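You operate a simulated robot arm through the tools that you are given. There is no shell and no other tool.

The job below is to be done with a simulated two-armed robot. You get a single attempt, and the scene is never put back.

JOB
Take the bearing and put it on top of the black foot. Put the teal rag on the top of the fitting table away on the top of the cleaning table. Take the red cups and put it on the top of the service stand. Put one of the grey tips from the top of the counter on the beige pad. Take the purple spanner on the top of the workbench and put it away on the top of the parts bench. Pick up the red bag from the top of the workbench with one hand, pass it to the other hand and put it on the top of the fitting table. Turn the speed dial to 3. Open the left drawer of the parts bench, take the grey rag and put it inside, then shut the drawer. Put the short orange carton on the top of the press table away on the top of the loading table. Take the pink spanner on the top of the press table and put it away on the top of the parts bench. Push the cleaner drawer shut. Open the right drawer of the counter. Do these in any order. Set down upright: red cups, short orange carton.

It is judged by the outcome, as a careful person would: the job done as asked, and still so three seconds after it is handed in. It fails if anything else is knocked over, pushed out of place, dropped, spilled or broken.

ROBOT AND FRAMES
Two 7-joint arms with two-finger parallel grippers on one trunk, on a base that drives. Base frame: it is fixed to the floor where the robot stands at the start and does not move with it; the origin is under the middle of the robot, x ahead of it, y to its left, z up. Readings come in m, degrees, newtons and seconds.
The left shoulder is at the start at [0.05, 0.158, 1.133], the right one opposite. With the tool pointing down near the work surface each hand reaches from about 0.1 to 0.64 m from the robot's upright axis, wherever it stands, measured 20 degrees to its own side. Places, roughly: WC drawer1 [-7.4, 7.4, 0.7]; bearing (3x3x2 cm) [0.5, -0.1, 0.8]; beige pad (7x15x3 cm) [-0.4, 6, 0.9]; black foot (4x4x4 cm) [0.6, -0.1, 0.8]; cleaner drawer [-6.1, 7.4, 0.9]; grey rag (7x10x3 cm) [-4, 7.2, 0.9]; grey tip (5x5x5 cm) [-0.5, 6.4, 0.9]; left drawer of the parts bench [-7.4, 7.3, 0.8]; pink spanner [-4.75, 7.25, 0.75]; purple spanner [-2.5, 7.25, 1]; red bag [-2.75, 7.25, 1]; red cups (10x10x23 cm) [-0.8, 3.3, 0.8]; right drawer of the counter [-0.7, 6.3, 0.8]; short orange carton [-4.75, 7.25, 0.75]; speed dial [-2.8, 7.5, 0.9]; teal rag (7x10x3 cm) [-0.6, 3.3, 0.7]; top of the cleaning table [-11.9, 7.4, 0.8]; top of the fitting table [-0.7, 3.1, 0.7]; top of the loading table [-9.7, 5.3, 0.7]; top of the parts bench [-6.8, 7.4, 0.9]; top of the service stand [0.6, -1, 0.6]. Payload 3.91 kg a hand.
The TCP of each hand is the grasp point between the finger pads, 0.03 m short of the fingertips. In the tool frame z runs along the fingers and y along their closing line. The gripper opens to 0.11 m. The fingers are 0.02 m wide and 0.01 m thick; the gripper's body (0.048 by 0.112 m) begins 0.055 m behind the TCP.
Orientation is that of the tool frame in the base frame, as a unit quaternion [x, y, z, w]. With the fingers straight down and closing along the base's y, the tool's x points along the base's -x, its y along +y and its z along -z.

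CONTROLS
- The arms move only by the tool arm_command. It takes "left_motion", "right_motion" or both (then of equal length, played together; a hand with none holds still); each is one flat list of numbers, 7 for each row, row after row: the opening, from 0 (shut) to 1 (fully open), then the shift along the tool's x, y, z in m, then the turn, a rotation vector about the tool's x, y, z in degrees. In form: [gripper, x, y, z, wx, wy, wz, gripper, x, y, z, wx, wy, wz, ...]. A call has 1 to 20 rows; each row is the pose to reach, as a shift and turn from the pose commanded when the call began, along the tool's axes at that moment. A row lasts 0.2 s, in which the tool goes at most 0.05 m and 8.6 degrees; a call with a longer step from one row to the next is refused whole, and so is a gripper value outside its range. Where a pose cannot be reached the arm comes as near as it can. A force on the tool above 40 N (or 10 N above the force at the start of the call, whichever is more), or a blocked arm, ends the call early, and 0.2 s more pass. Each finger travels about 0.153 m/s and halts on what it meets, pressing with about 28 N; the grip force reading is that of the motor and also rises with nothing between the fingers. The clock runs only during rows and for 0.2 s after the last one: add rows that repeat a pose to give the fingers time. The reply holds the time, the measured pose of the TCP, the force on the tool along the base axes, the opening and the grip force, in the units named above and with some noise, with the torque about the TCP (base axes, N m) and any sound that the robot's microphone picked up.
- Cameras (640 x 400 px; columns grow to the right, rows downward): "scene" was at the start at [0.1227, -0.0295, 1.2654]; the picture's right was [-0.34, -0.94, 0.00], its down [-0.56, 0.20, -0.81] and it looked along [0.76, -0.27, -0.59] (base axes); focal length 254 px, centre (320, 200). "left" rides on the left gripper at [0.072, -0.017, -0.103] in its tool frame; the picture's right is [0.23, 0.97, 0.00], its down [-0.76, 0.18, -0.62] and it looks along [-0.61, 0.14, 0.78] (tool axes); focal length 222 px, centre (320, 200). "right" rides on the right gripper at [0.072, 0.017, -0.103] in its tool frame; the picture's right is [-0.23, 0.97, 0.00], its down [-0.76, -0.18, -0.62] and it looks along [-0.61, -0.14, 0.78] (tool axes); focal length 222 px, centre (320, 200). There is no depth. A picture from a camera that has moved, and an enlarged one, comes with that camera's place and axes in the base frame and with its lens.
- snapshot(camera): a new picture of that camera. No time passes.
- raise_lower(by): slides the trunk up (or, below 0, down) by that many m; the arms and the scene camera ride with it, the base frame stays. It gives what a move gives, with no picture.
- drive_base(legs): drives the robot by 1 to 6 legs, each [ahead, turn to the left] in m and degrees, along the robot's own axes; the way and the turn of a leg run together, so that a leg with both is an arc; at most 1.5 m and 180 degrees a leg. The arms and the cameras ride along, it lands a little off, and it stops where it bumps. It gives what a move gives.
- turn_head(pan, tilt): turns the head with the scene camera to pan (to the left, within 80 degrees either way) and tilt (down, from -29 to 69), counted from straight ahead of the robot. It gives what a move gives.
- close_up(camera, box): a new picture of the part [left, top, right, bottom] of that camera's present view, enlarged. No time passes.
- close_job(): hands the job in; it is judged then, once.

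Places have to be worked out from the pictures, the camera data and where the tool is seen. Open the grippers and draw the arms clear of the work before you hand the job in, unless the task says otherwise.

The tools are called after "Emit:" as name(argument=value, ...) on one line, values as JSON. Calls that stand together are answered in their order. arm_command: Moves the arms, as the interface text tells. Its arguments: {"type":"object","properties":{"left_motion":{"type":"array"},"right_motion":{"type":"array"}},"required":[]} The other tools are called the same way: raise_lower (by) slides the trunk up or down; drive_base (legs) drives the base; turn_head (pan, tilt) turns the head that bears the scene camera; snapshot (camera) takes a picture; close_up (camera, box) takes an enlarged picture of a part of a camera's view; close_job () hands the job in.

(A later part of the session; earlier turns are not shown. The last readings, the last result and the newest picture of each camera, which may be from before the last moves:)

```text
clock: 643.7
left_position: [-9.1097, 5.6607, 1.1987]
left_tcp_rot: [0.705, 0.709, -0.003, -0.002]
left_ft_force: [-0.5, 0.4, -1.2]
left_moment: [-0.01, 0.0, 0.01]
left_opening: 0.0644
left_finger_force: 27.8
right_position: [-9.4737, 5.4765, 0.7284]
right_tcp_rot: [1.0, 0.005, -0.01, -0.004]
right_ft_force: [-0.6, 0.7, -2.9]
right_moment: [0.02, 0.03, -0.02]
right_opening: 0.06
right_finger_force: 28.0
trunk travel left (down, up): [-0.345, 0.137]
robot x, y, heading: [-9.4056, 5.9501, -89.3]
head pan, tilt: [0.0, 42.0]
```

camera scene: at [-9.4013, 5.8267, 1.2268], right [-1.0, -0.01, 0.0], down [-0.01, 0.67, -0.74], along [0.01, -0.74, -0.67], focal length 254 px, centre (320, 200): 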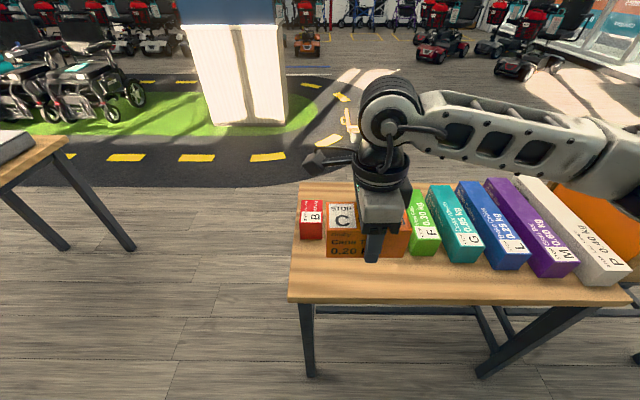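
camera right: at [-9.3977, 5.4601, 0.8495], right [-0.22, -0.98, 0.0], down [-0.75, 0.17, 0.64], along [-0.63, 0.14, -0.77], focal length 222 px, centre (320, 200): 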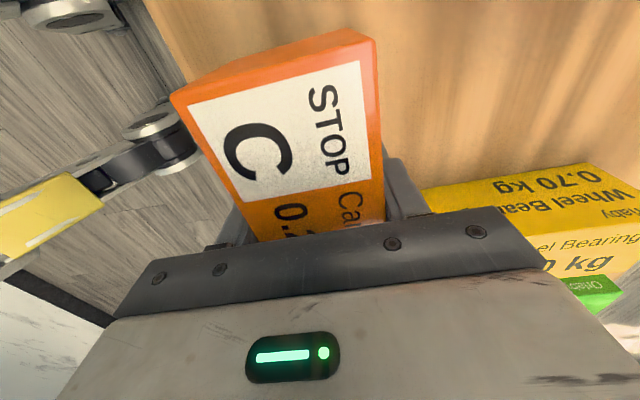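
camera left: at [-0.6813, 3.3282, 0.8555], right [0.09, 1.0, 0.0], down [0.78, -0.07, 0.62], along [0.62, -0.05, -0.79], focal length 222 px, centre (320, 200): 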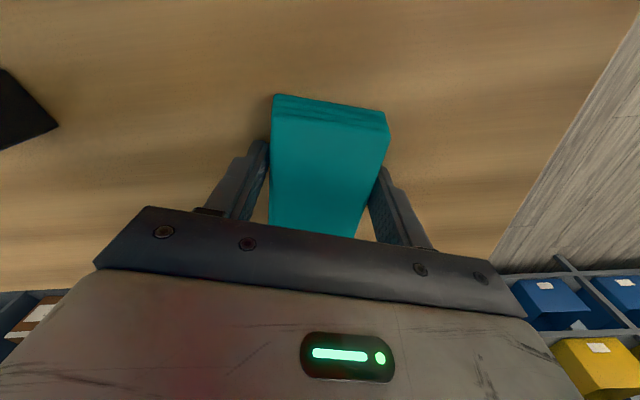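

Emit:
arm_command(right_motion=[0.35, 0, 0, 0.003, 0, 0, 0, 0.35, 0, 0, 0.006, 0, 0, 0, 0.35, 0, 0, 0.009, 0, 0, 0, 0.35, 0, 0, 0.012, 0, 0, 0])

Emit:
close_up(camera="scene", box=[280, 150, 440, 310])

```text
clock: 644.7
left_position: [-9.1092, 5.6605, 1.1997]
left_tcp_rot: [0.706, 0.708, -0.002, -0.001]
left_ft_force: [-0.4, 0.0, -0.2]
left_moment: [0.02, 0.0, 0.0]
left_opening: 0.0642
left_finger_force: 28.2
right_position: [-9.4727, 5.4771, 0.7211]
right_tcp_rot: [1.0, 0.004, -0.01, -0.002]
right_ft_force: [-2.9, 6.8, 21.4]
right_moment: [-0.47, 0.63, -0.12]
right_opening: 0.06
right_finger_force: 27.5
trunk travel left (down, up): [-0.345, 0.137]
robot x, y, heading: [-9.4034, 5.9499, -89.4]
head pan, tilt: [0.0, 42.0]
```

```text
2.50 times, centred on (360, 230) of scene
camera zoom: at [-9.401, 5.829, 1.2276], right [-1.0, -0.01, 0.0], down [-0.01, 0.67, -0.74], along [0.01, -0.74, -0.67], focal length 635 px, centre (220, 125)
```

zoom: 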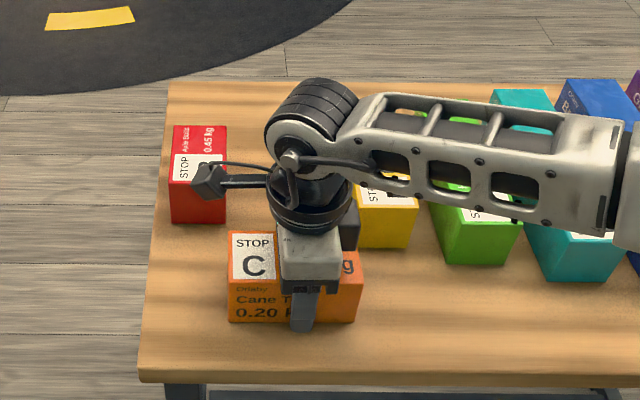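

Contact at 21 N: the carton stands on the table. I ease off, open moderately and lift straight up.

Emit:
arm_command(right_motion=[0.35, 0, 0, -0.004, 0, 0, 0, 0.55, 0, 0, -0.004, 0, 0, 0, 0.72, 0, 0, -0.004, 0, 0, 0, 0.72, 0, 0, -0.02, 0, 0, 0, 0.72, 0, 0, -0.06, 0, 0, 0, 0.72, 0, 0, -0.1, 0, 0, 0, 0.72, 0, 0, -0.14, 0, 0, 0, 0.72, 0, 0, -0.18, 0, 0, 0, 0.72, 0, -0.03, -0.22, 0, 0, 0, 0.72, 0, -0.06, -0.26, 0, 0, 0, 0.72, 0, -0.1, -0.29, 0, 0, 0])

Emit:
snapshot(camera="scene")

```text
clock: 647.1
left_position: [-9.1099, 5.6602, 1.1994]
left_tcp_rot: [0.705, 0.709, -0.002, -0.002]
left_ft_force: [0.0, 0.4, 0.1]
left_moment: [0.0, 0.03, 0.0]
left_opening: 0.0641
left_finger_force: 28.2
right_position: [-9.4686, 5.576, 1.0085]
right_tcp_rot: [1.0, 0.005, -0.011, -0.004]
right_ft_force: [0.2, 0.5, -0.4]
right_moment: [0.03, -0.02, 0.02]
right_opening: 0.0793
right_finger_force: 0.1
trunk travel left (down, up): [-0.345, 0.137]
robot x, y, heading: [-9.4017, 5.9527, -89.3]
head pan, tilt: [0.0, 42.0]
```

```text
taken
camera scene: at [-9.401, 5.8272, 1.2269], right [-1.0, -0.01, 0.0], down [-0.01, 0.67, -0.74], along [0.01, -0.74, -0.67], focal length 254 px, centre (320, 200)
```

scene: 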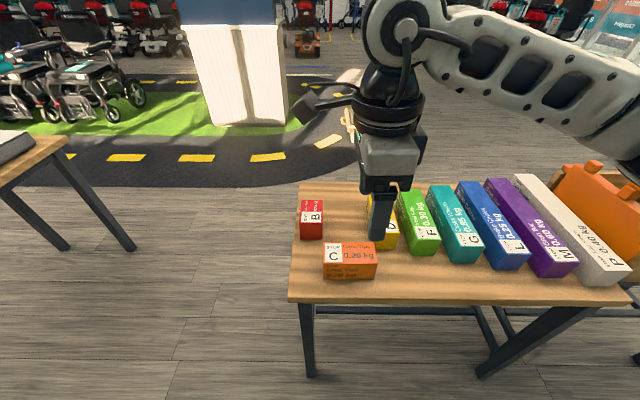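

The carton stands upright on the loading table. I turn the right hand back and tuck it, then drive toward the cleaning table.

Emit:
arm_command(right_motion=[0.72, -0.01, -0.004, -0.006, 0, 0, -8.2, 0.72, -0.02, -0.008, -0.012, 0, 0, -16.4, 0.72, -0.035, -0.012, -0.018, 0, 0, -24.6, 0.72, -0.05, -0.016, -0.024, 0, 0, -32.8, 0.72, -0.065, -0.02, -0.03, 0, 0, -41, 0.72, -0.08, -0.024, -0.036, 0, 0, -49.2, 0.72, -0.095, -0.028, -0.042, 0, 0, -57.4, 0.72, -0.11, -0.032, -0.048, 0, 0, -65.6, 0.72, -0.12, -0.036, -0.054, 0, 0, -73.8, 0.72, -0.13, -0.04, -0.06, 0, 0, -82, 0.72, -0.13, -0.045, -0.07, 0, 0, -90])

Emit:
drive_base(legs=[[-0.45, 0], [0, -91], [1.0, 0]])

Emit:
turn_head(pan=-25, tilt=22)

Emit:
snapshot(camera="scene")

```text
clock: 649.5
left_position: [-9.11, 5.66, 1.1988]
left_tcp_rot: [0.706, 0.708, -0.002, -0.002]
left_ft_force: [0.2, -0.1, -0.4]
left_moment: [0.03, 0.01, -0.02]
left_opening: 0.0642
left_finger_force: 27.5
right_position: [-9.5977, 5.6185, 1.082]
right_tcp_rot: [0.703, 0.711, -0.004, -0.01]
right_ft_force: [1.0, 0.8, 0.1]
right_moment: [-0.01, 0.0, 0.02]
right_opening: 0.0794
right_finger_force: 0.1
trunk travel left (down, up): [-0.345, 0.137]
robot x, y, heading: [-9.4019, 5.9501, -89.6]
head pan, tilt: [0.0, 42.0]
```

```text
clock: 660.9
left_position: [-10.7052, 6.1475, 1.1994]
left_tcp_rot: [1.0, -0.02, 0.0, -0.002]
left_ft_force: [-0.1, 0.8, -0.1]
left_moment: [0.0, -0.03, 0.01]
left_opening: 0.064
left_finger_force: 27.9
right_position: [-10.7248, 6.6374, 1.0809]
right_tcp_rot: [1.0, -0.017, 0.005, -0.011]
right_ft_force: [-0.5, 0.5, 0.3]
right_moment: [0.0, 0.02, 0.02]
right_opening: 0.0791
right_finger_force: 0.1
trunk travel left (down, up): [-0.345, 0.137]
robot x, y, heading: [-10.4004, 6.4227, 178.3]
head pan, tilt: [0.0, 42.0]
```

```text
clock: 661.8
left_position: [-10.7049, 6.1473, 1.1992]
left_tcp_rot: [1.0, -0.02, 0.0, -0.003]
left_ft_force: [0.1, -0.9, 0.1]
left_moment: [0.01, -0.03, -0.01]
left_opening: 0.064
left_finger_force: 27.6
right_position: [-10.7255, 6.6363, 1.0817]
right_tcp_rot: [1.0, -0.018, 0.004, -0.011]
right_ft_force: [0.2, -0.7, -0.2]
right_moment: [-0.03, 0.02, 0.0]
right_opening: 0.0791
right_finger_force: 0.1
trunk travel left (down, up): [-0.345, 0.137]
robot x, y, heading: [-10.398, 6.4242, 178.2]
head pan, tilt: [-25.0, 22.0]
```

```text
taken
camera scene: at [-10.5236, 6.4712, 1.2579], right [0.45, 0.89, 0.0], down [0.33, -0.17, -0.93], along [-0.83, 0.42, -0.38], focal length 254 px, centre (320, 200)
```

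scene: 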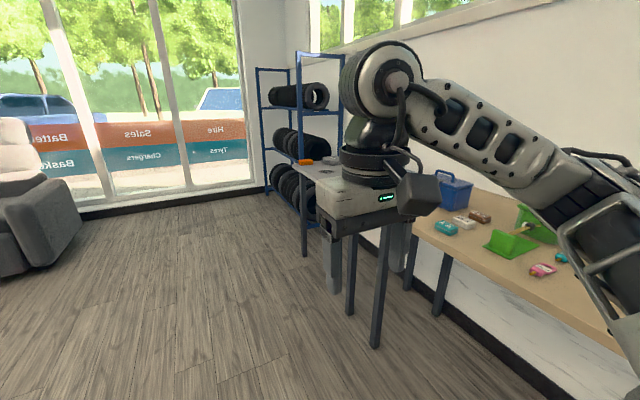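

I drive on a bit to see both tables along this wall.

Emit:
drive_base(legs=[[1.2, 0], [0, -88.3]])

Emit:
turn_head(pan=0, tilt=25)

Emit:
snapshot(camera="scene")

```text
clock: 671.7
left_position: [-11.8944, 6.7644, 1.1976]
left_tcp_rot: [-0.701, 0.713, -0.001, 0.002]
left_ft_force: [-0.5, 0.3, -0.3]
left_moment: [0.01, -0.03, -0.02]
left_opening: 0.0644
left_finger_force: 28.5
right_position: [-11.407, 6.796, 1.0808]
right_tcp_rot: [-0.703, 0.711, -0.01, 0.004]
right_ft_force: [1.0, -1.1, -0.1]
right_moment: [-0.01, -0.01, 0.01]
right_opening: 0.0792
right_finger_force: 0.1
trunk travel left (down, up): [-0.345, 0.137]
robot x, y, heading: [-11.6029, 6.4666, 89.6]
head pan, tilt: [-25.0, 22.0]
```

```text
clock: 672.6
left_position: [-11.8947, 6.7645, 1.1994]
left_tcp_rot: [-0.702, 0.712, -0.001, 0.002]
left_ft_force: [0.2, 0.8, 0.5]
left_moment: [0.0, -0.02, 0.02]
left_opening: 0.064
left_finger_force: 28.4
right_position: [-11.4068, 6.7964, 1.0801]
right_tcp_rot: [-0.703, 0.711, -0.01, 0.005]
right_ft_force: [0.2, 0.0, -0.3]
right_moment: [-0.01, -0.03, -0.01]
right_opening: 0.0791
right_finger_force: 0.0
trunk travel left (down, up): [-0.345, 0.137]
robot x, y, heading: [-11.6053, 6.4665, 89.7]
head pan, tilt: [0.0, 25.0]
```

```text
taken
camera scene: at [-11.6055, 6.5995, 1.2531], right [1.0, -0.01, 0.0], down [0.0, -0.42, -0.91], along [0.01, 0.91, -0.42], focal length 254 px, centre (320, 200)
```

scene: 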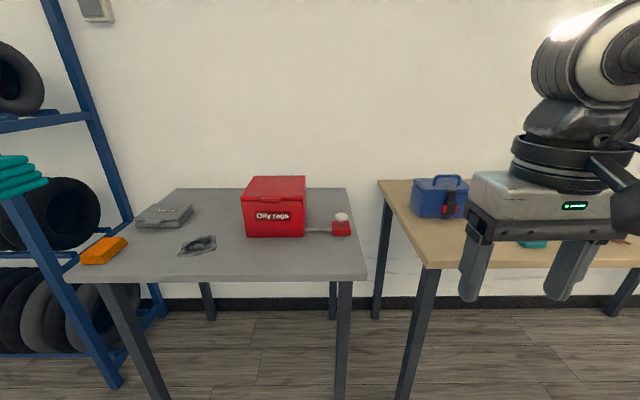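

The grey table with the "Oily rags" bin is the cleaning table, with a free front area. I move up and bring the rag over [-11.68, 7.235].

Emit:
drive_base(legs=[[0.3, 0]])

Emit:
arm_command(left_motion=[0.3, -0.02, -0.04, 0.01, 0, 0, 0, 0.3, -0.04, -0.08, 0.02, 0, 0, 0, 0.3, -0.06, -0.12, 0.04, 0, 0, 0, 0.3, -0.08, -0.16, 0.06, 0, 0, 0, 0.3, -0.1, -0.19, 0.09, 0, 0, 0, 0.3, -0.12, -0.21, 0.12, 0, 0, 0, 0.3, -0.15, -0.215, 0.155, 0, 0, 0, 0.3, -0.17, -0.215, 0.195, 0, 0, 0, 0.3, -0.17, -0.215, 0.24, 0, 0, 0, 0.3, -0.17, -0.215, 0.285, 0, 0, 0, 0.3, -0.17, -0.215, 0.33, 0, 0, 0])

Emit:
turn_head(pan=0, tilt=42)

Emit:
snapshot(camera="scene")

```text
clock: 674.6
left_position: [-11.8923, 7.0666, 1.1988]
left_tcp_rot: [-0.702, 0.712, -0.002, 0.001]
left_ft_force: [-0.2, 0.2, -0.4]
left_moment: [-0.03, 0.02, 0.04]
left_opening: 0.0642
left_finger_force: 28.1
right_position: [-11.4035, 7.0976, 1.0808]
right_tcp_rot: [-0.703, 0.711, -0.011, 0.003]
right_ft_force: [0.5, 0.0, -0.4]
right_moment: [0.01, 0.01, -0.01]
right_opening: 0.0793
right_finger_force: 0.0
trunk travel left (down, up): [-0.345, 0.137]
robot x, y, heading: [-11.6046, 6.762, 89.6]
head pan, tilt: [0.0, 25.0]
```

```text
clock: 677.0
left_position: [-11.6736, 7.2309, 0.8669]
left_tcp_rot: [-0.7, 0.714, -0.003, 0.0]
left_ft_force: [-1.0, -7.2, 1.1]
left_moment: [0.21, -0.03, -0.09]
left_opening: 0.0647
left_finger_force: 28.2
right_position: [-11.4036, 7.0964, 1.0807]
right_tcp_rot: [-0.703, 0.711, -0.009, 0.005]
right_ft_force: [-0.4, 0.1, 0.4]
right_moment: [0.0, 0.02, 0.02]
right_opening: 0.0791
right_finger_force: 0.0
trunk travel left (down, up): [-0.345, 0.137]
robot x, y, heading: [-11.5998, 6.7675, 89.4]
head pan, tilt: [0.0, 25.0]
```

```text
clock: 677.8
left_position: [-11.6724, 7.2303, 0.8693]
left_tcp_rot: [-0.701, 0.713, -0.003, 0.001]
left_ft_force: [-1.5, -12.4, -6.6]
left_moment: [0.1, 0.13, -0.23]
left_opening: 0.0642
left_finger_force: 28.5
right_position: [-11.4054, 7.0974, 1.081]
right_tcp_rot: [-0.704, 0.711, -0.01, 0.005]
right_ft_force: [-0.4, -0.5, -0.1]
right_moment: [0.02, -0.02, 0.02]
right_opening: 0.0794
right_finger_force: 0.1
trunk travel left (down, up): [-0.345, 0.137]
robot x, y, heading: [-11.6065, 6.7698, 89.3]
head pan, tilt: [0.0, 42.0]
```

```text
taken
camera scene: at [-11.6032, 6.8917, 1.2269], right [1.0, -0.01, 0.0], down [-0.01, -0.67, -0.74], along [0.01, 0.74, -0.67], focal length 254 px, centre (320, 200)
```

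scene: 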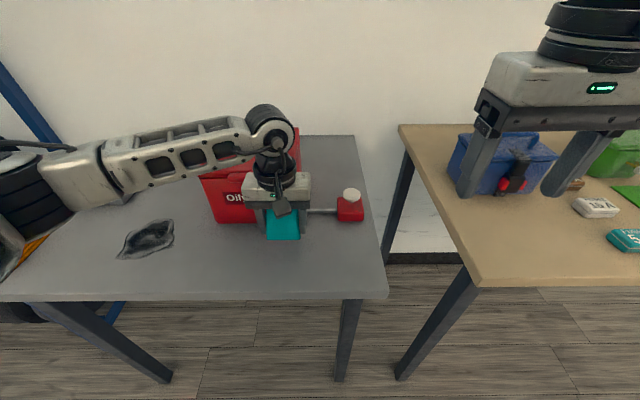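

A backward force of about 12 N appears; the hand may be touching the red bin. I look closer.

Emit:
close_up(camera="scene", box=[190, 90, 390, 270])

Emit:
snapshot(camera="left")

```text
2.22 times, centred on (290, 180) of scene
camera zoom: at [-11.6032, 6.8917, 1.2269], right [1.0, -0.01, 0.0], down [-0.01, -0.67, -0.74], along [0.01, 0.74, -0.67], focal length 564 px, centre (387, 244)
```

zoom: 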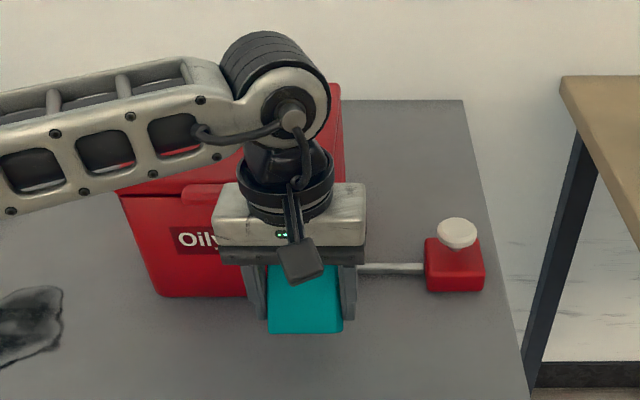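

```text
taken
camera left: at [-11.6562, 7.1589, 0.9738], right [-0.98, -0.21, 0.0], down [-0.17, 0.77, 0.62], along [-0.13, 0.61, -0.78], focal length 222 px, centre (320, 200)
```

left: 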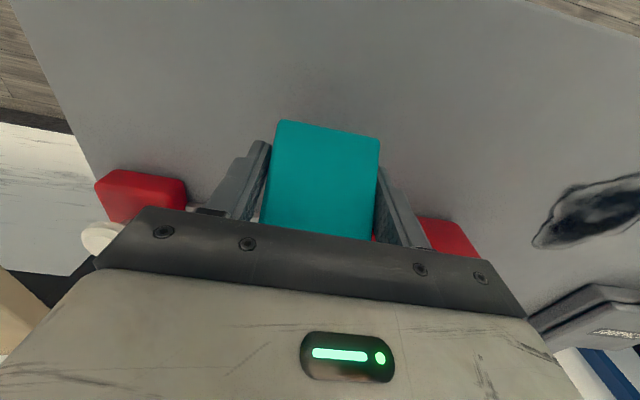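

The hand is against the bin's protruding lid edge. I back 3.5 cm toward the table's front edge, where the rag still fits, and lower it.

Emit:
arm_command(left_motion=[0.3, 0.015, 0, 0, 0, 0, 0, 0.3, 0.03, -0.01, 0, 0, 0, 0, 0.3, 0.033, -0.02, 0.01, 0, 0, 0, 0.3, 0.033, -0.02, 0.03, 0, 0, 0, 0.3, 0.033, -0.02, 0.045, 0, 0, 0])

Emit:
snapshot(camera="left")

Emit:
close_up(camera="scene", box=[190, 90, 390, 310])

```text
clock: 679.1
left_position: [-11.652, 7.2021, 0.8293]
left_tcp_rot: [-0.702, 0.712, 0.001, 0.009]
left_ft_force: [-1.2, -4.5, 12.6]
left_moment: [-0.24, 0.37, 0.06]
left_opening: 0.0642
left_finger_force: 27.8
right_position: [-11.4041, 7.0967, 1.0809]
right_tcp_rot: [-0.703, 0.711, -0.009, 0.006]
right_ft_force: [0.0, 0.7, 0.6]
right_moment: [0.04, -0.01, -0.01]
right_opening: 0.0793
right_finger_force: 0.1
trunk travel left (down, up): [-0.345, 0.137]
robot x, y, heading: [-11.6044, 6.7696, 89.7]
head pan, tilt: [0.0, 42.0]
stopped in row 5 (left hand): the force on the tool passed its limit at 42 N (the readings are from after the stop); the commanded pose is now the measured one
```

```text
taken
camera left: at [-11.6357, 7.1274, 0.9342], right [-0.98, -0.21, -0.01], down [-0.17, 0.76, 0.63], along [-0.12, 0.62, -0.78], focal length 222 px, centre (320, 200)
```

left: 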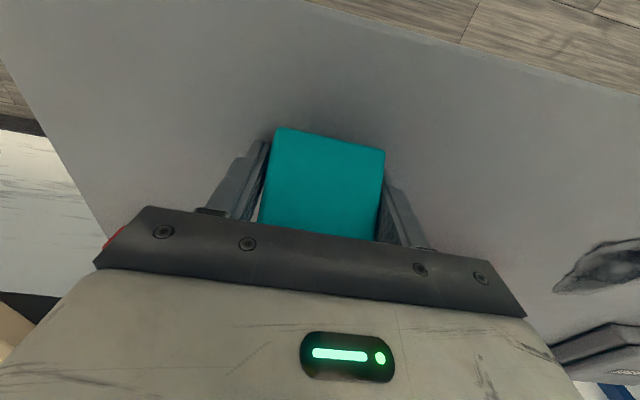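

```text
1.82 times, centred on (290, 200) of scene
camera zoom: at [-11.6033, 6.8909, 1.2268], right [1.0, -0.01, 0.0], down [-0.01, -0.67, -0.74], along [0.01, 0.74, -0.67], focal length 462 px, centre (374, 200)
```

zoom: 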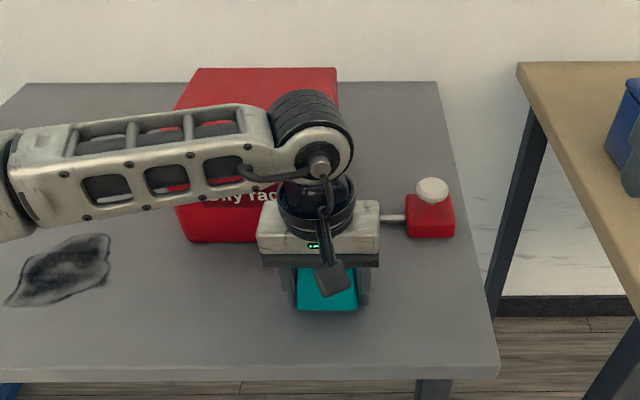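

The rag rests on the table. I ease off, open and withdraw up and back.

Emit:
arm_command(left_motion=[0.3, 0.002, 0, -0.002, 0, 0, 0, 0.5, 0.002, 0, -0.002, 0, 0, 0, 0.75, 0.002, 0, -0.002, 0, 0, 0, 0.75, 0.01, 0, -0.03, 0, 0, 0, 0.75, 0.02, 0, -0.07, 0, 0, 0, 0.75, 0.04, 0, -0.11, 0, 0, 0, 0.75, 0.06, 0, -0.15, 0, 0, 0, 0.75, 0.08, 0.02, -0.19, 0, 0, 0, 0.75, 0.1, 0.05, -0.22, 0, 0, 0, 0.75, 0.1, 0.09, -0.24, 0, 0, 0, 0.75, 0.1, 0.13, -0.25, 0, 0, 0])

Emit:
snapshot(camera="scene")

```text
clock: 681.5
left_position: [-11.7862, 7.1002, 1.0778]
left_tcp_rot: [-0.701, 0.713, 0.0, 0.007]
left_ft_force: [0.4, -0.3, -0.4]
left_moment: [0.03, -0.02, -0.01]
left_opening: 0.0826
left_finger_force: 0.0
right_position: [-11.4044, 7.0977, 1.0825]
right_tcp_rot: [-0.703, 0.711, -0.011, 0.005]
right_ft_force: [-0.3, 0.2, 0.2]
right_moment: [0.01, -0.02, -0.03]
right_opening: 0.0792
right_finger_force: 0.1
trunk travel left (down, up): [-0.345, 0.137]
robot x, y, heading: [-11.6033, 6.7677, 89.5]
head pan, tilt: [0.0, 42.0]
```

```text
taken
camera scene: at [-11.6036, 6.8921, 1.2269], right [1.0, -0.01, 0.0], down [-0.01, -0.67, -0.74], along [0.01, 0.74, -0.67], focal length 254 px, centre (320, 200)
```

scene: 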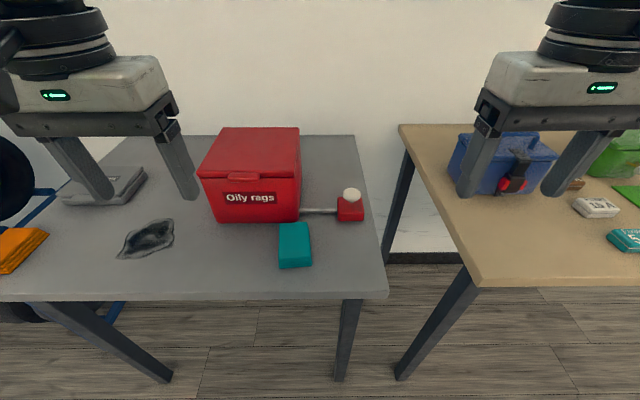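

The teal rag lies on the cleaning table. Now I drive back to the press table for the pink spanner.

Emit:
drive_base(legs=[[-0.35, 0], [0, -89.5], [1.5, 0], [1.5, 0]])

```text
clock: 701.7
left_position: [-8.2778, 6.6013, 1.0765]
left_tcp_rot: [0.0, 1.0, -0.004, 0.005]
left_ft_force: [0.4, 0.1, -0.2]
left_moment: [-0.02, 0.03, 0.02]
left_opening: 0.0826
left_finger_force: 0.1
right_position: [-8.2773, 6.2204, 1.0805]
right_tcp_rot: [-0.001, 1.0, -0.011, -0.003]
right_ft_force: [-0.3, 0.3, -0.4]
right_moment: [-0.01, 0.03, -0.01]
right_opening: 0.079
right_finger_force: 0.2
trunk travel left (down, up): [-0.345, 0.137]
robot x, y, heading: [-8.6102, 6.4146, 0.4]
head pan, tilt: [0.0, 42.0]
```

I continue along the aisle and turn to the press table.

Emit:
drive_base(legs=[[1.5, -0.4], [1.5, 0], [0.68, 0], [0, 90], [0.38, 0]])

Emit:
turn_head(pan=0, tilt=42)

Emit:
snapshot(camera="scene")

```text
clock: 725.4
left_position: [-5.1105, 7.14, 1.0762]
left_tcp_rot: [-0.705, 0.709, 0.002, 0.007]
left_ft_force: [-1.0, -0.5, -0.9]
left_moment: [-0.01, -0.01, -0.01]
left_opening: 0.0824
left_finger_force: 0.1
right_position: [-4.7302, 7.1411, 1.0804]
right_tcp_rot: [0.708, -0.707, 0.01, -0.005]
right_ft_force: [-0.9, 0.3, -0.5]
right_moment: [-0.02, 0.0, 0.01]
right_opening: 0.0791
right_finger_force: 0.1
trunk travel left (down, up): [-0.345, 0.137]
robot x, y, heading: [-4.9266, 6.8108, 90.1]
head pan, tilt: [0.0, 42.0]
```

```text
clock: 726.0
left_position: [-5.1124, 7.1394, 1.077]
left_tcp_rot: [-0.705, 0.709, 0.001, 0.007]
left_ft_force: [-0.5, -0.1, -1.0]
left_moment: [0.0, 0.03, 0.03]
left_opening: 0.0825
left_finger_force: 0.1
right_position: [-4.729, 7.1397, 1.0816]
right_tcp_rot: [-0.707, 0.707, -0.009, 0.005]
right_ft_force: [0.5, -1.1, 1.0]
right_moment: [0.0, 0.02, 0.0]
right_opening: 0.0792
right_finger_force: 0.1
trunk travel left (down, up): [-0.345, 0.137]
robot x, y, heading: [-4.9256, 6.8086, 89.9]
head pan, tilt: [0.0, 42.0]
```

```text
taken
camera scene: at [-4.9269, 6.9336, 1.2269], right [1.0, 0.0, 0.0], down [0.0, -0.67, -0.74], along [0.0, 0.74, -0.67], focal length 254 px, centre (320, 200)
```

scene: 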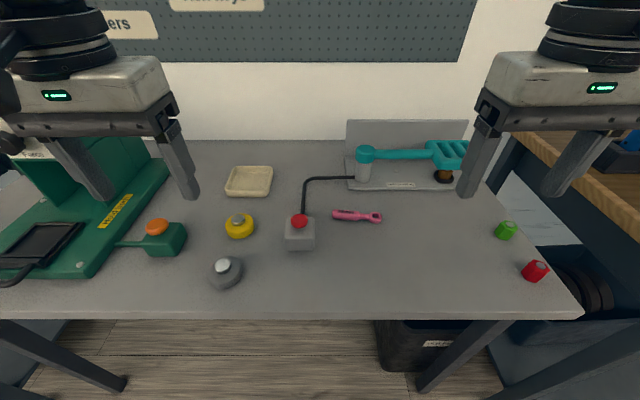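

The pink spanner lies along x from its handle end [-4.895, 7.371] to the ring [-4.789, 7.360]. I turn the right hand a quarter while moving over the handle.

Emit:
arm_command(right_motion=[0.79, -0.017, 0.012, 0, 0, 0, 8.2, 0.7, -0.034, 0.024, 0, 0, 0, 16.4, 0.6, -0.051, 0.036, 0.005, 0, 0, 24.6, 0.6, -0.069, 0.048, 0.01, 0, 0, 32.8, 0.6, -0.086, 0.06, 0.02, 0, 0, 41, 0.6, -0.103, 0.072, 0.03, 0, 0, 49.2, 0.6, -0.12, 0.084, 0.04, 0, 0, 57.4, 0.6, -0.138, 0.096, 0.05, 0, 0, 65.6, 0.6, -0.155, 0.108, 0.06, 0, 0, 73.8, 0.6, -0.172, 0.12, 0.07, 0, 0, 82, 0.6, -0.19, 0.132, 0.08, 0, 0, 90])

Emit:
snapshot(camera="right")

Emit:
close_up(camera="scene", box=[260, 120, 440, 260])

```text
clock: 728.4
left_position: [-5.1109, 7.1386, 1.0763]
left_tcp_rot: [-0.706, 0.709, 0.0, 0.007]
left_ft_force: [0.3, -0.2, 0.2]
left_moment: [0.03, -0.01, 0.03]
left_opening: 0.0826
left_finger_force: 0.2
right_position: [-4.8604, 7.3302, 0.9966]
right_tcp_rot: [0.002, 1.0, -0.004, 0.011]
right_ft_force: [0.0, -0.9, -0.1]
right_moment: [0.04, -0.04, 0.03]
right_opening: 0.0661
right_finger_force: 0.0
trunk travel left (down, up): [-0.345, 0.137]
robot x, y, heading: [-4.9257, 6.8109, 90.2]
head pan, tilt: [0.0, 42.0]
```

```text
taken
camera right: at [-4.9358, 7.3485, 1.0986], right [0.23, 0.97, 0.0], down [0.75, -0.18, 0.64], along [0.62, -0.15, -0.77], focal length 222 px, centre (320, 200)
```

right: 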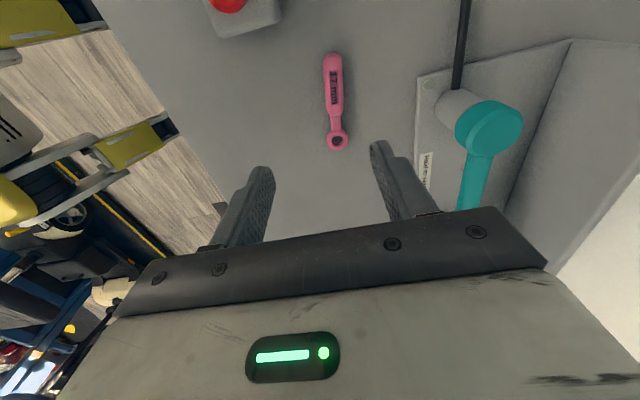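

```text
2.86 times, centred on (350, 190) of scene
camera zoom: at [-4.9271, 6.9338, 1.2268], right [1.0, 0.0, 0.0], down [0.0, -0.67, -0.74], along [0.0, 0.74, -0.67], focal length 725 px, centre (234, 229)
```

zoom: 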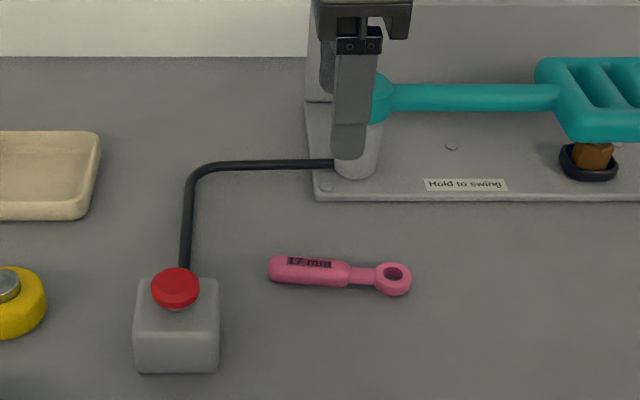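

I centre on the handle at [-4.866, 7.348] and descend carefully.

Emit:
arm_command(right_motion=[0.6, 0.003, 0.009, 0.03, 0, 0, 0, 0.6, 0.006, 0.018, 0.07, 0, 0, 0, 0.6, 0.006, 0.018, 0.11, 0, 0, 0, 0.6, 0.006, 0.018, 0.14, 0, 0, 0, 0.6, 0.006, 0.018, 0.155, 0, 0, 0, 0.6, 0.006, 0.018, 0.165, 0, 0, 0])

Emit:
snapshot(camera="right")

```text
clock: 729.8
left_position: [-5.111, 7.1396, 1.0781]
left_tcp_rot: [-0.705, 0.709, 0.0, 0.007]
left_ft_force: [-0.3, 0.5, 0.8]
left_moment: [0.0, -0.07, 0.0]
left_opening: 0.0828
left_finger_force: 0.0
right_position: [-4.8631, 7.346, 0.8313]
right_tcp_rot: [0.0, 1.0, -0.004, 0.011]
right_ft_force: [0.3, 0.9, 0.5]
right_moment: [-0.01, -0.03, 0.0]
right_opening: 0.0661
right_finger_force: 0.0
trunk travel left (down, up): [-0.345, 0.137]
robot x, y, heading: [-4.9232, 6.8056, 90.2]
head pan, tilt: [0.0, 42.0]
```

```text
taken
camera right: at [-4.938, 7.3648, 0.9338], right [0.23, 0.97, 0.0], down [0.75, -0.17, 0.64], along [0.62, -0.15, -0.77], focal length 222 px, centre (320, 200)
```

right: 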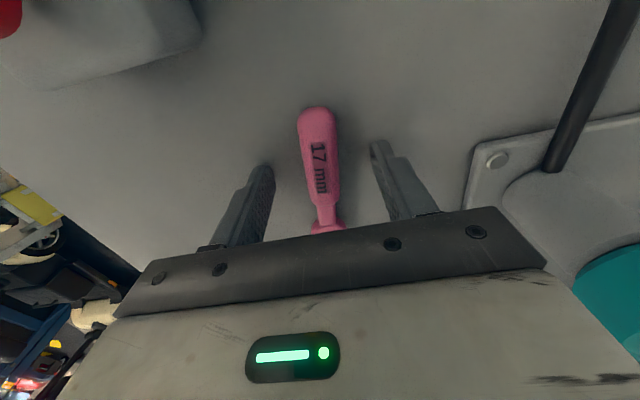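

The handle sits between the fingers just as with the purple one. I lower 4 mm, close, and lift.

Emit:
arm_command(right_motion=[0.5, 0, 0, 0.003, 0, 0, 0, 0.35, 0, 0, 0.004, 0, 0, 0, 0.2, 0, 0, 0.004, 0, 0, 0, 0.05, 0, 0, 0.004, 0, 0, 0, 0, 0, 0, 0.004, 0, 0, 0, 0, 0, 0, 0.004, 0, 0, 0])

Emit:
arm_command(right_motion=[0, 0, 0, -0.03, 0, 0, 0, 0, 0, 0, -0.07, 0, 0, 0, 0, 0, 0, -0.11, 0, 0, 0, 0, 0, 0, -0.15, 0, 0, 0, 0, 0, 0, -0.19, 0, 0, 0, 0, 0, -0.04, -0.22, 0, 0, 0, 0, -0.03, -0.08, -0.24, 0, 0, 0, 0, -0.06, -0.12, -0.25, 0, 0, 0, 0, -0.09, -0.16, -0.25, 0, 0, 0, 0, -0.12, -0.19, -0.25, 0, 0, 0])

Emit:
snapshot(camera="scene")

```text
clock: 731.2
left_position: [-5.1117, 7.1394, 1.0786]
left_tcp_rot: [-0.706, 0.708, 0.001, 0.007]
left_ft_force: [-0.3, -0.2, 0.8]
left_moment: [0.0, -0.01, 0.04]
left_opening: 0.0824
left_finger_force: 0.1
right_position: [-4.8627, 7.3492, 0.8288]
right_tcp_rot: [0.001, 1.0, 0.0, 0.011]
right_ft_force: [1.4, 9.2, 19.4]
right_moment: [0.54, 0.23, -0.07]
right_opening: 0.0213
right_finger_force: 28.7
trunk travel left (down, up): [-0.345, 0.137]
robot x, y, heading: [-4.9249, 6.8115, 90.1]
head pan, tilt: [0.0, 42.0]
```

```text
refused: row 7 steps farther than a row can; nothing moved
```

```text
taken
camera scene: at [-4.927, 6.9328, 1.2271], right [1.0, 0.0, 0.0], down [0.0, -0.67, -0.74], along [0.0, 0.74, -0.67], focal length 254 px, centre (320, 200)
```

scene: 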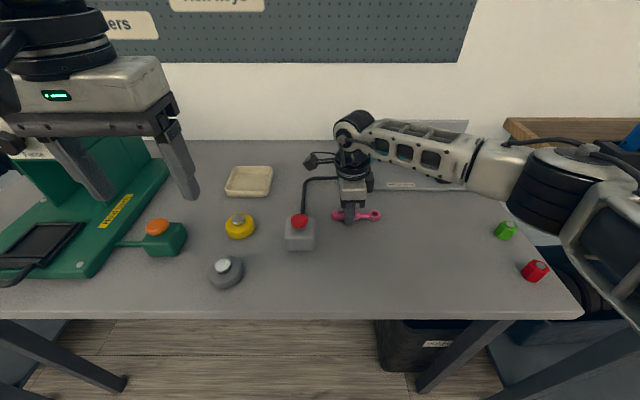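

The spanner is gripped. I lift and draw it back with shorter steps.

Emit:
arm_command(right_motion=[0, 0, 0, -0.03, 0, 0, 0, 0, 0, 0, -0.07, 0, 0, 0, 0, 0, 0, -0.11, 0, 0, 0, 0, 0, 0, -0.15, 0, 0, 0, 0, 0, 0, -0.19, 0, 0, 0, 0, -0.01, -0.03, -0.22, 0, 0, 0, 0, -0.03, -0.065, -0.24, 0, 0, 0, 0, -0.055, -0.1, -0.25, 0, 0, 0, 0, -0.08, -0.14, -0.25, 0, 0, 0, 0, -0.105, -0.18, -0.25, 0, 0, 0])

Emit:
snapshot(camera="right")

```text
clock: 733.4
left_position: [-5.1108, 7.1384, 1.0781]
left_tcp_rot: [-0.705, 0.709, 0.001, 0.006]
left_ft_force: [-0.7, -0.3, -0.1]
left_moment: [-0.01, -0.01, 0.03]
left_opening: 0.0824
left_finger_force: 0.1
right_position: [-4.7606, 7.1679, 1.0815]
right_tcp_rot: [0.001, 1.0, -0.003, 0.01]
right_ft_force: [0.1, 1.1, -0.2]
right_moment: [0.0, -0.02, -0.02]
right_opening: 0.0213
right_finger_force: 28.2
trunk travel left (down, up): [-0.345, 0.137]
robot x, y, heading: [-4.9264, 6.8097, 89.6]
head pan, tilt: [0.0, 42.0]
```

```text
taken
camera right: at [-4.8363, 7.1857, 1.184], right [0.23, 0.97, 0.0], down [0.75, -0.17, 0.64], along [0.62, -0.15, -0.77], focal length 222 px, centre (320, 200)
```

right: 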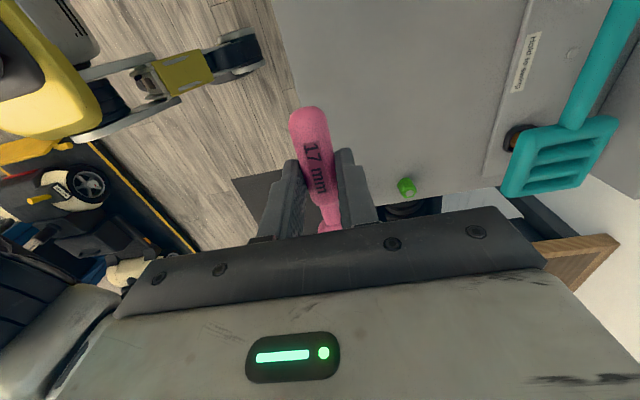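

The pink spanner is held. I shift right along the bench to find the grey rag near x = -4.

Emit:
drive_base(legs=[[-0.38, 0], [0, -89.6], [1.05, 0], [0, 90]])

Emit:
turn_head(pan=10, tilt=28)

Emit:
snapshot(camera="scene")

```text
clock: 748.4
left_position: [-4.0678, 6.7731, 1.077]
left_tcp_rot: [0.711, -0.703, -0.002, -0.007]
left_ft_force: [0.9, 0.0, -0.2]
left_moment: [0.03, -0.01, 0.01]
left_opening: 0.0826
left_finger_force: 0.1
right_position: [-3.7201, 6.8079, 1.0816]
right_tcp_rot: [-0.009, 1.0, -0.004, 0.011]
right_ft_force: [0.2, 0.1, -0.1]
right_moment: [-0.02, 0.04, -0.03]
right_opening: 0.0216
right_finger_force: 27.5
trunk travel left (down, up): [-0.345, 0.137]
robot x, y, heading: [-3.8774, 6.4437, 91.0]
head pan, tilt: [0.0, 42.0]
```

```text
clock: 749.2
left_position: [-4.0685, 6.7733, 1.078]
left_tcp_rot: [0.711, -0.704, -0.001, -0.007]
left_ft_force: [-0.1, -0.3, -0.7]
left_moment: [0.07, 0.0, -0.06]
left_opening: 0.0825
left_finger_force: 0.2
right_position: [-3.7197, 6.8086, 1.0816]
right_tcp_rot: [-0.01, 1.0, -0.003, 0.01]
right_ft_force: [-0.2, 0.3, -0.2]
right_moment: [0.02, 0.04, 0.01]
right_opening: 0.0216
right_finger_force: 28.1
trunk travel left (down, up): [-0.345, 0.137]
robot x, y, heading: [-3.8793, 6.4455, 91.1]
head pan, tilt: [10.0, 28.0]
```

```text
taken
camera scene: at [-3.8965, 6.5758, 1.2483], right [0.98, 0.19, 0.0], down [0.09, -0.46, -0.88], along [-0.17, 0.87, -0.47], focal length 254 px, centre (320, 200)
```

scene: 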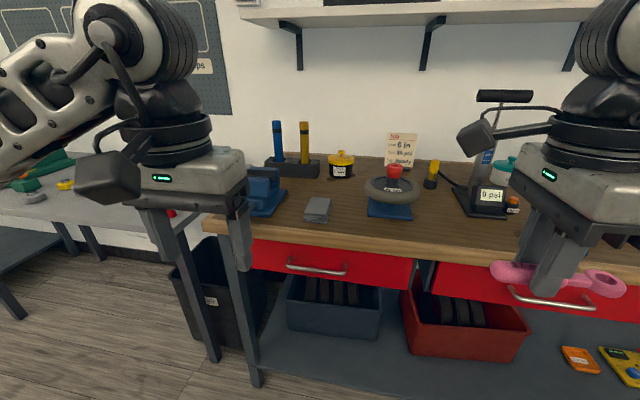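

I see the grey folded rag at about [-4.02, 7.16] beside a blue vise; I enlarge it.

Emit:
close_up(camera="scene", box=[240, 150, 420, 260])

Emit:
drive_base(legs=[[0.36, 0]])

Emit:
turn_head(pan=15, tilt=48)

Emit:
snapshot(camera="scene")

Emit:
snapshot(camera="left")

```text
3.56 times, centred on (330, 205) of scene
camera zoom: at [-3.8965, 6.5758, 1.2483], right [0.98, 0.19, 0.0], down [0.09, -0.46, -0.88], along [-0.17, 0.87, -0.47], focal length 903 px, centre (284, 182)
```

zoom: 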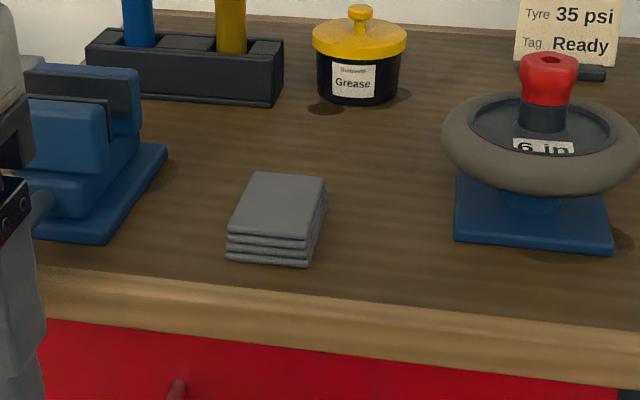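

```text
clock: 751.5
left_position: [-4.0751, 7.1294, 1.076]
left_tcp_rot: [0.712, -0.703, -0.001, -0.006]
left_ft_force: [-0.1, -0.1, 0.7]
left_moment: [-0.03, 0.02, 0.01]
left_opening: 0.0825
left_finger_force: 0.0
right_position: [-3.726, 7.1656, 1.0813]
right_tcp_rot: [-0.007, 1.0, -0.004, 0.011]
right_ft_force: [-0.2, -0.3, -2.2]
right_moment: [-0.01, 0.02, -0.01]
right_opening: 0.0213
right_finger_force: 27.4
trunk travel left (down, up): [-0.345, 0.137]
robot x, y, heading: [-3.8854, 6.8045, 90.9]
head pan, tilt: [10.0, 28.0]
```

```text
clock: 752.3
left_position: [-4.0743, 7.1304, 1.0767]
left_tcp_rot: [0.711, -0.703, 0.0, -0.007]
left_ft_force: [-0.8, -0.6, -0.5]
left_moment: [-0.03, 0.0, 0.01]
left_opening: 0.0824
left_finger_force: 0.0
right_position: [-3.7267, 7.1657, 1.0821]
right_tcp_rot: [-0.007, 1.0, -0.003, 0.011]
right_ft_force: [0.2, 0.5, -1.2]
right_moment: [-0.01, 0.0, 0.0]
right_opening: 0.0211
right_finger_force: 27.9
trunk travel left (down, up): [-0.345, 0.137]
robot x, y, heading: [-3.8831, 6.8036, 91.2]
head pan, tilt: [15.0, 48.0]
```

```text
taken
camera scene: at [-3.9075, 6.9198, 1.2184], right [0.96, 0.28, 0.0], down [0.21, -0.71, -0.67], along [-0.18, 0.64, -0.74], focal length 254 px, centre (320, 200)
```

scene: 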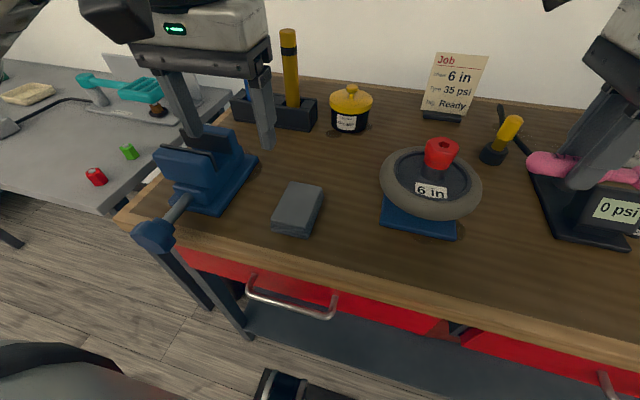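

```text
taken
camera left: at [-4.0568, 7.0581, 1.1806], right [-0.97, -0.24, -0.01], down [-0.19, 0.75, 0.63], along [-0.14, 0.61, -0.78], focal length 222 px, centre (320, 200)
```

left: 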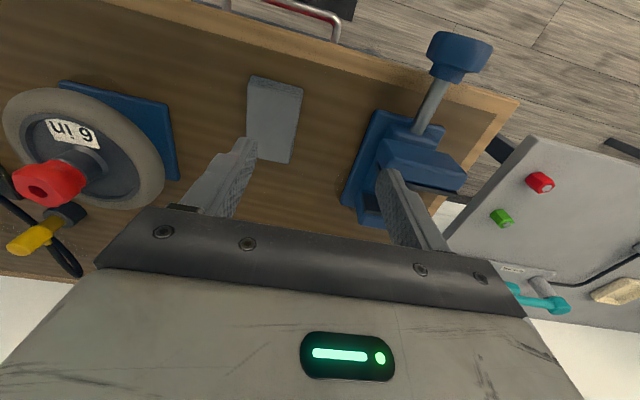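

The rag is centred at about [-4.016, 7.164], long side front-to-back. I bring the left hand over it and descend.

Emit:
arm_command(left_motion=[0.8, -0.012, -0.02, 0.02, 0, 0, -2, 0.8, -0.024, -0.04, 0.05, 0, 0, -4, 0.8, -0.034, -0.058, 0.08, 0, 0, -5, 0.8, -0.034, -0.058, 0.11, 0, 0, -5, 0.8, -0.034, -0.058, 0.125, 0, 0, -5])

Emit:
snapshot(camera="left")

Emit:
close_up(camera="scene", box=[200, 120, 400, 270])

```text
clock: 753.5
left_position: [-4.0158, 7.1664, 0.9518]
left_tcp_rot: [0.741, -0.671, 0.0, -0.007]
left_ft_force: [-1.2, 0.0, 0.4]
left_moment: [-0.02, -0.01, -0.01]
left_opening: 0.088
left_finger_force: 0.1
right_position: [-3.7258, 7.1651, 1.0812]
right_tcp_rot: [-0.008, 1.0, -0.003, 0.01]
right_ft_force: [-0.8, -0.6, -1.3]
right_moment: [0.01, 0.0, 0.0]
right_opening: 0.0214
right_finger_force: 28.2
trunk travel left (down, up): [-0.345, 0.137]
robot x, y, heading: [-3.8846, 6.7999, 91.0]
head pan, tilt: [15.0, 48.0]
```

```text
taken
camera left: at [-3.992, 7.0964, 1.0563], right [-0.95, -0.32, -0.01], down [-0.26, 0.73, 0.63], along [-0.19, 0.6, -0.78], focal length 222 px, centre (320, 200)
```

left: 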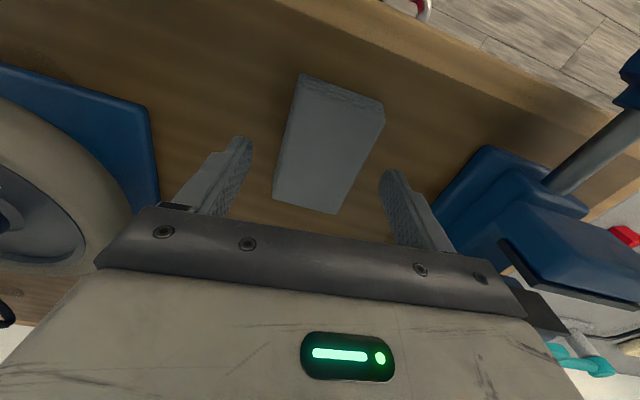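

```text
2.67 times, centred on (300, 195) of scene
camera zoom: at [-3.9075, 6.9198, 1.2184], right [0.96, 0.28, 0.0], down [0.21, -0.71, -0.67], along [-0.18, 0.64, -0.74], focal length 677 px, centre (373, 213)
```

zoom: 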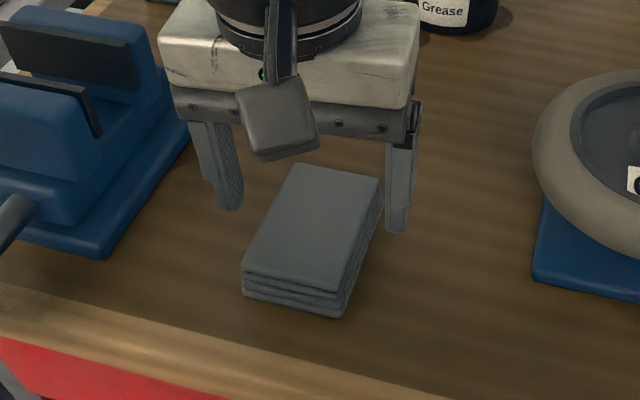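

Centred. I go down and close on the rag.

Emit:
arm_command(left_motion=[0.8, 0.003, 0, 0.015, 0, 0, 0, 0.8, 0.003, 0, 0.03, 0, 0, 0, 0.8, 0.003, 0, 0.035, 0, 0, 0, 0.65, 0.003, 0, 0.036, 0, 0, 0, 0.5, 0.003, 0, 0.036, 0, 0, 0, 0.35, 0.003, 0, 0.036, 0, 0, 0, 0.3, 0.003, 0, 0.036, 0, 0, 0, 0.3, 0.003, 0, 0.036, 0, 0, 0])

Emit:
snapshot(camera="left")

```text
clock: 755.3
left_position: [-4.016, 7.1645, 0.9166]
left_tcp_rot: [0.742, -0.671, 0.0, -0.007]
left_ft_force: [0.3, 0.6, 1.2]
left_moment: [0.0, 0.05, -0.05]
left_opening: 0.0648
left_finger_force: 27.8
right_position: [-3.7261, 7.1645, 1.0823]
right_tcp_rot: [-0.008, 1.0, -0.003, 0.011]
right_ft_force: [-0.2, 0.3, 0.1]
right_moment: [0.0, 0.03, 0.0]
right_opening: 0.0214
right_finger_force: 27.9
trunk travel left (down, up): [-0.345, 0.137]
robot x, y, heading: [-3.8812, 6.802, 91.0]
head pan, tilt: [15.0, 48.0]
```

```text
taken
camera left: at [-3.9913, 7.0937, 1.0206], right [-0.95, -0.32, -0.01], down [-0.26, 0.73, 0.63], along [-0.19, 0.6, -0.78], focal length 222 px, centre (320, 200)
```

left: 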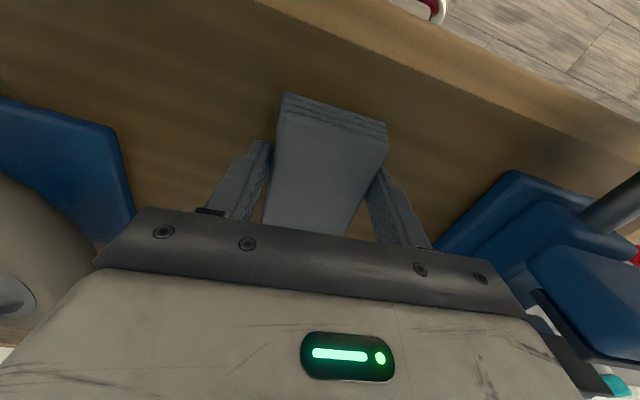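

The grey rag is held. I lift it, tuck, and drive to the parts bench.

Emit:
arm_command(left_motion=[0.3, 0, 0, -0.03, 0, 0, 0, 0.3, 0, 0, -0.07, 0, 0, 0, 0.3, 0, 0, -0.11, 0, 0, 1, 0.3, 0.01, 0.01, -0.15, 0, 0, 2, 0.3, 0.03, 0.03, -0.18, 0, 0, 3, 0.3, 0.05, 0.05, -0.2, 0, 0, 4, 0.3, 0.07, 0.07, -0.21, 0, 0, 5])

Emit:
drive_base(legs=[[-0.38, 0], [0, 89], [1.5, 0], [1.45, 0], [0, -90]])

Emit:
turn_head(pan=0, tilt=35)

Emit:
snapshot(camera="scene")

```text
clock: 756.9
left_position: [-4.08, 7.0836, 1.125]
left_tcp_rot: [0.711, -0.703, 0.0, -0.008]
left_ft_force: [-1.3, 0.8, 0.0]
left_moment: [-0.02, -0.02, 0.03]
left_opening: 0.0644
left_finger_force: 28.4
right_position: [-3.7257, 7.1642, 1.0818]
right_tcp_rot: [-0.007, 1.0, -0.003, 0.011]
right_ft_force: [0.8, 0.3, -0.8]
right_moment: [0.0, 0.01, 0.02]
right_opening: 0.0211
right_finger_force: 28.3
trunk travel left (down, up): [-0.345, 0.137]
robot x, y, heading: [-3.8832, 6.8018, 91.1]
head pan, tilt: [15.0, 48.0]
```

```text
clock: 780.8
left_position: [-7.0202, 6.6972, 1.1252]
left_tcp_rot: [-0.705, 0.709, 0.001, 0.007]
left_ft_force: [1.2, -0.3, -0.7]
left_moment: [-0.03, -0.03, -0.01]
left_opening: 0.064
left_finger_force: 28.2
right_position: [-6.6645, 6.7706, 1.082]
right_tcp_rot: [0.001, 1.0, -0.003, 0.011]
right_ft_force: [-0.5, 0.1, -0.8]
right_moment: [0.03, 0.02, 0.01]
right_opening: 0.0214
right_finger_force: 27.5
trunk travel left (down, up): [-0.345, 0.137]
robot x, y, heading: [-6.8265, 6.4095, 89.8]
head pan, tilt: [15.0, 48.0]
```

```text
clock: 781.6
left_position: [-7.0208, 6.6969, 1.126]
left_tcp_rot: [-0.704, 0.71, 0.0, 0.008]
left_ft_force: [-0.8, 0.6, 0.0]
left_moment: [-0.01, 0.02, -0.04]
left_opening: 0.0637
left_finger_force: 28.5
right_position: [-6.6643, 6.7708, 1.0818]
right_tcp_rot: [0.002, 1.0, -0.003, 0.011]
right_ft_force: [-0.4, 0.5, -2.5]
right_moment: [-0.03, 0.03, -0.02]
right_opening: 0.0212
right_finger_force: 28.1
trunk travel left (down, up): [-0.345, 0.137]
robot x, y, heading: [-6.8288, 6.4168, 90.1]
head pan, tilt: [0.0, 35.0]
```

```text
taken
camera scene: at [-6.8304, 6.5406, 1.2373], right [1.0, 0.0, 0.0], down [0.0, -0.57, -0.82], along [0.0, 0.82, -0.57], focal length 254 px, centre (320, 200)
```

scene: 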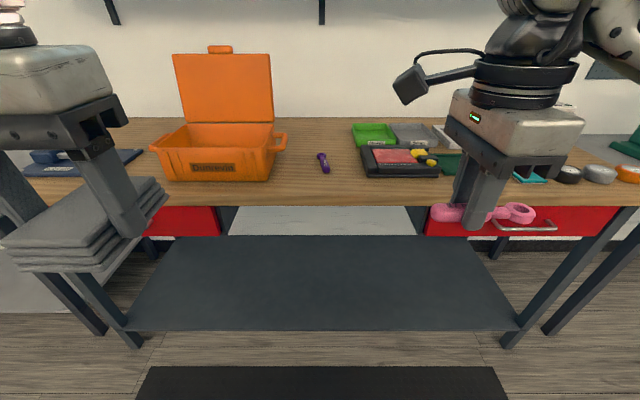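

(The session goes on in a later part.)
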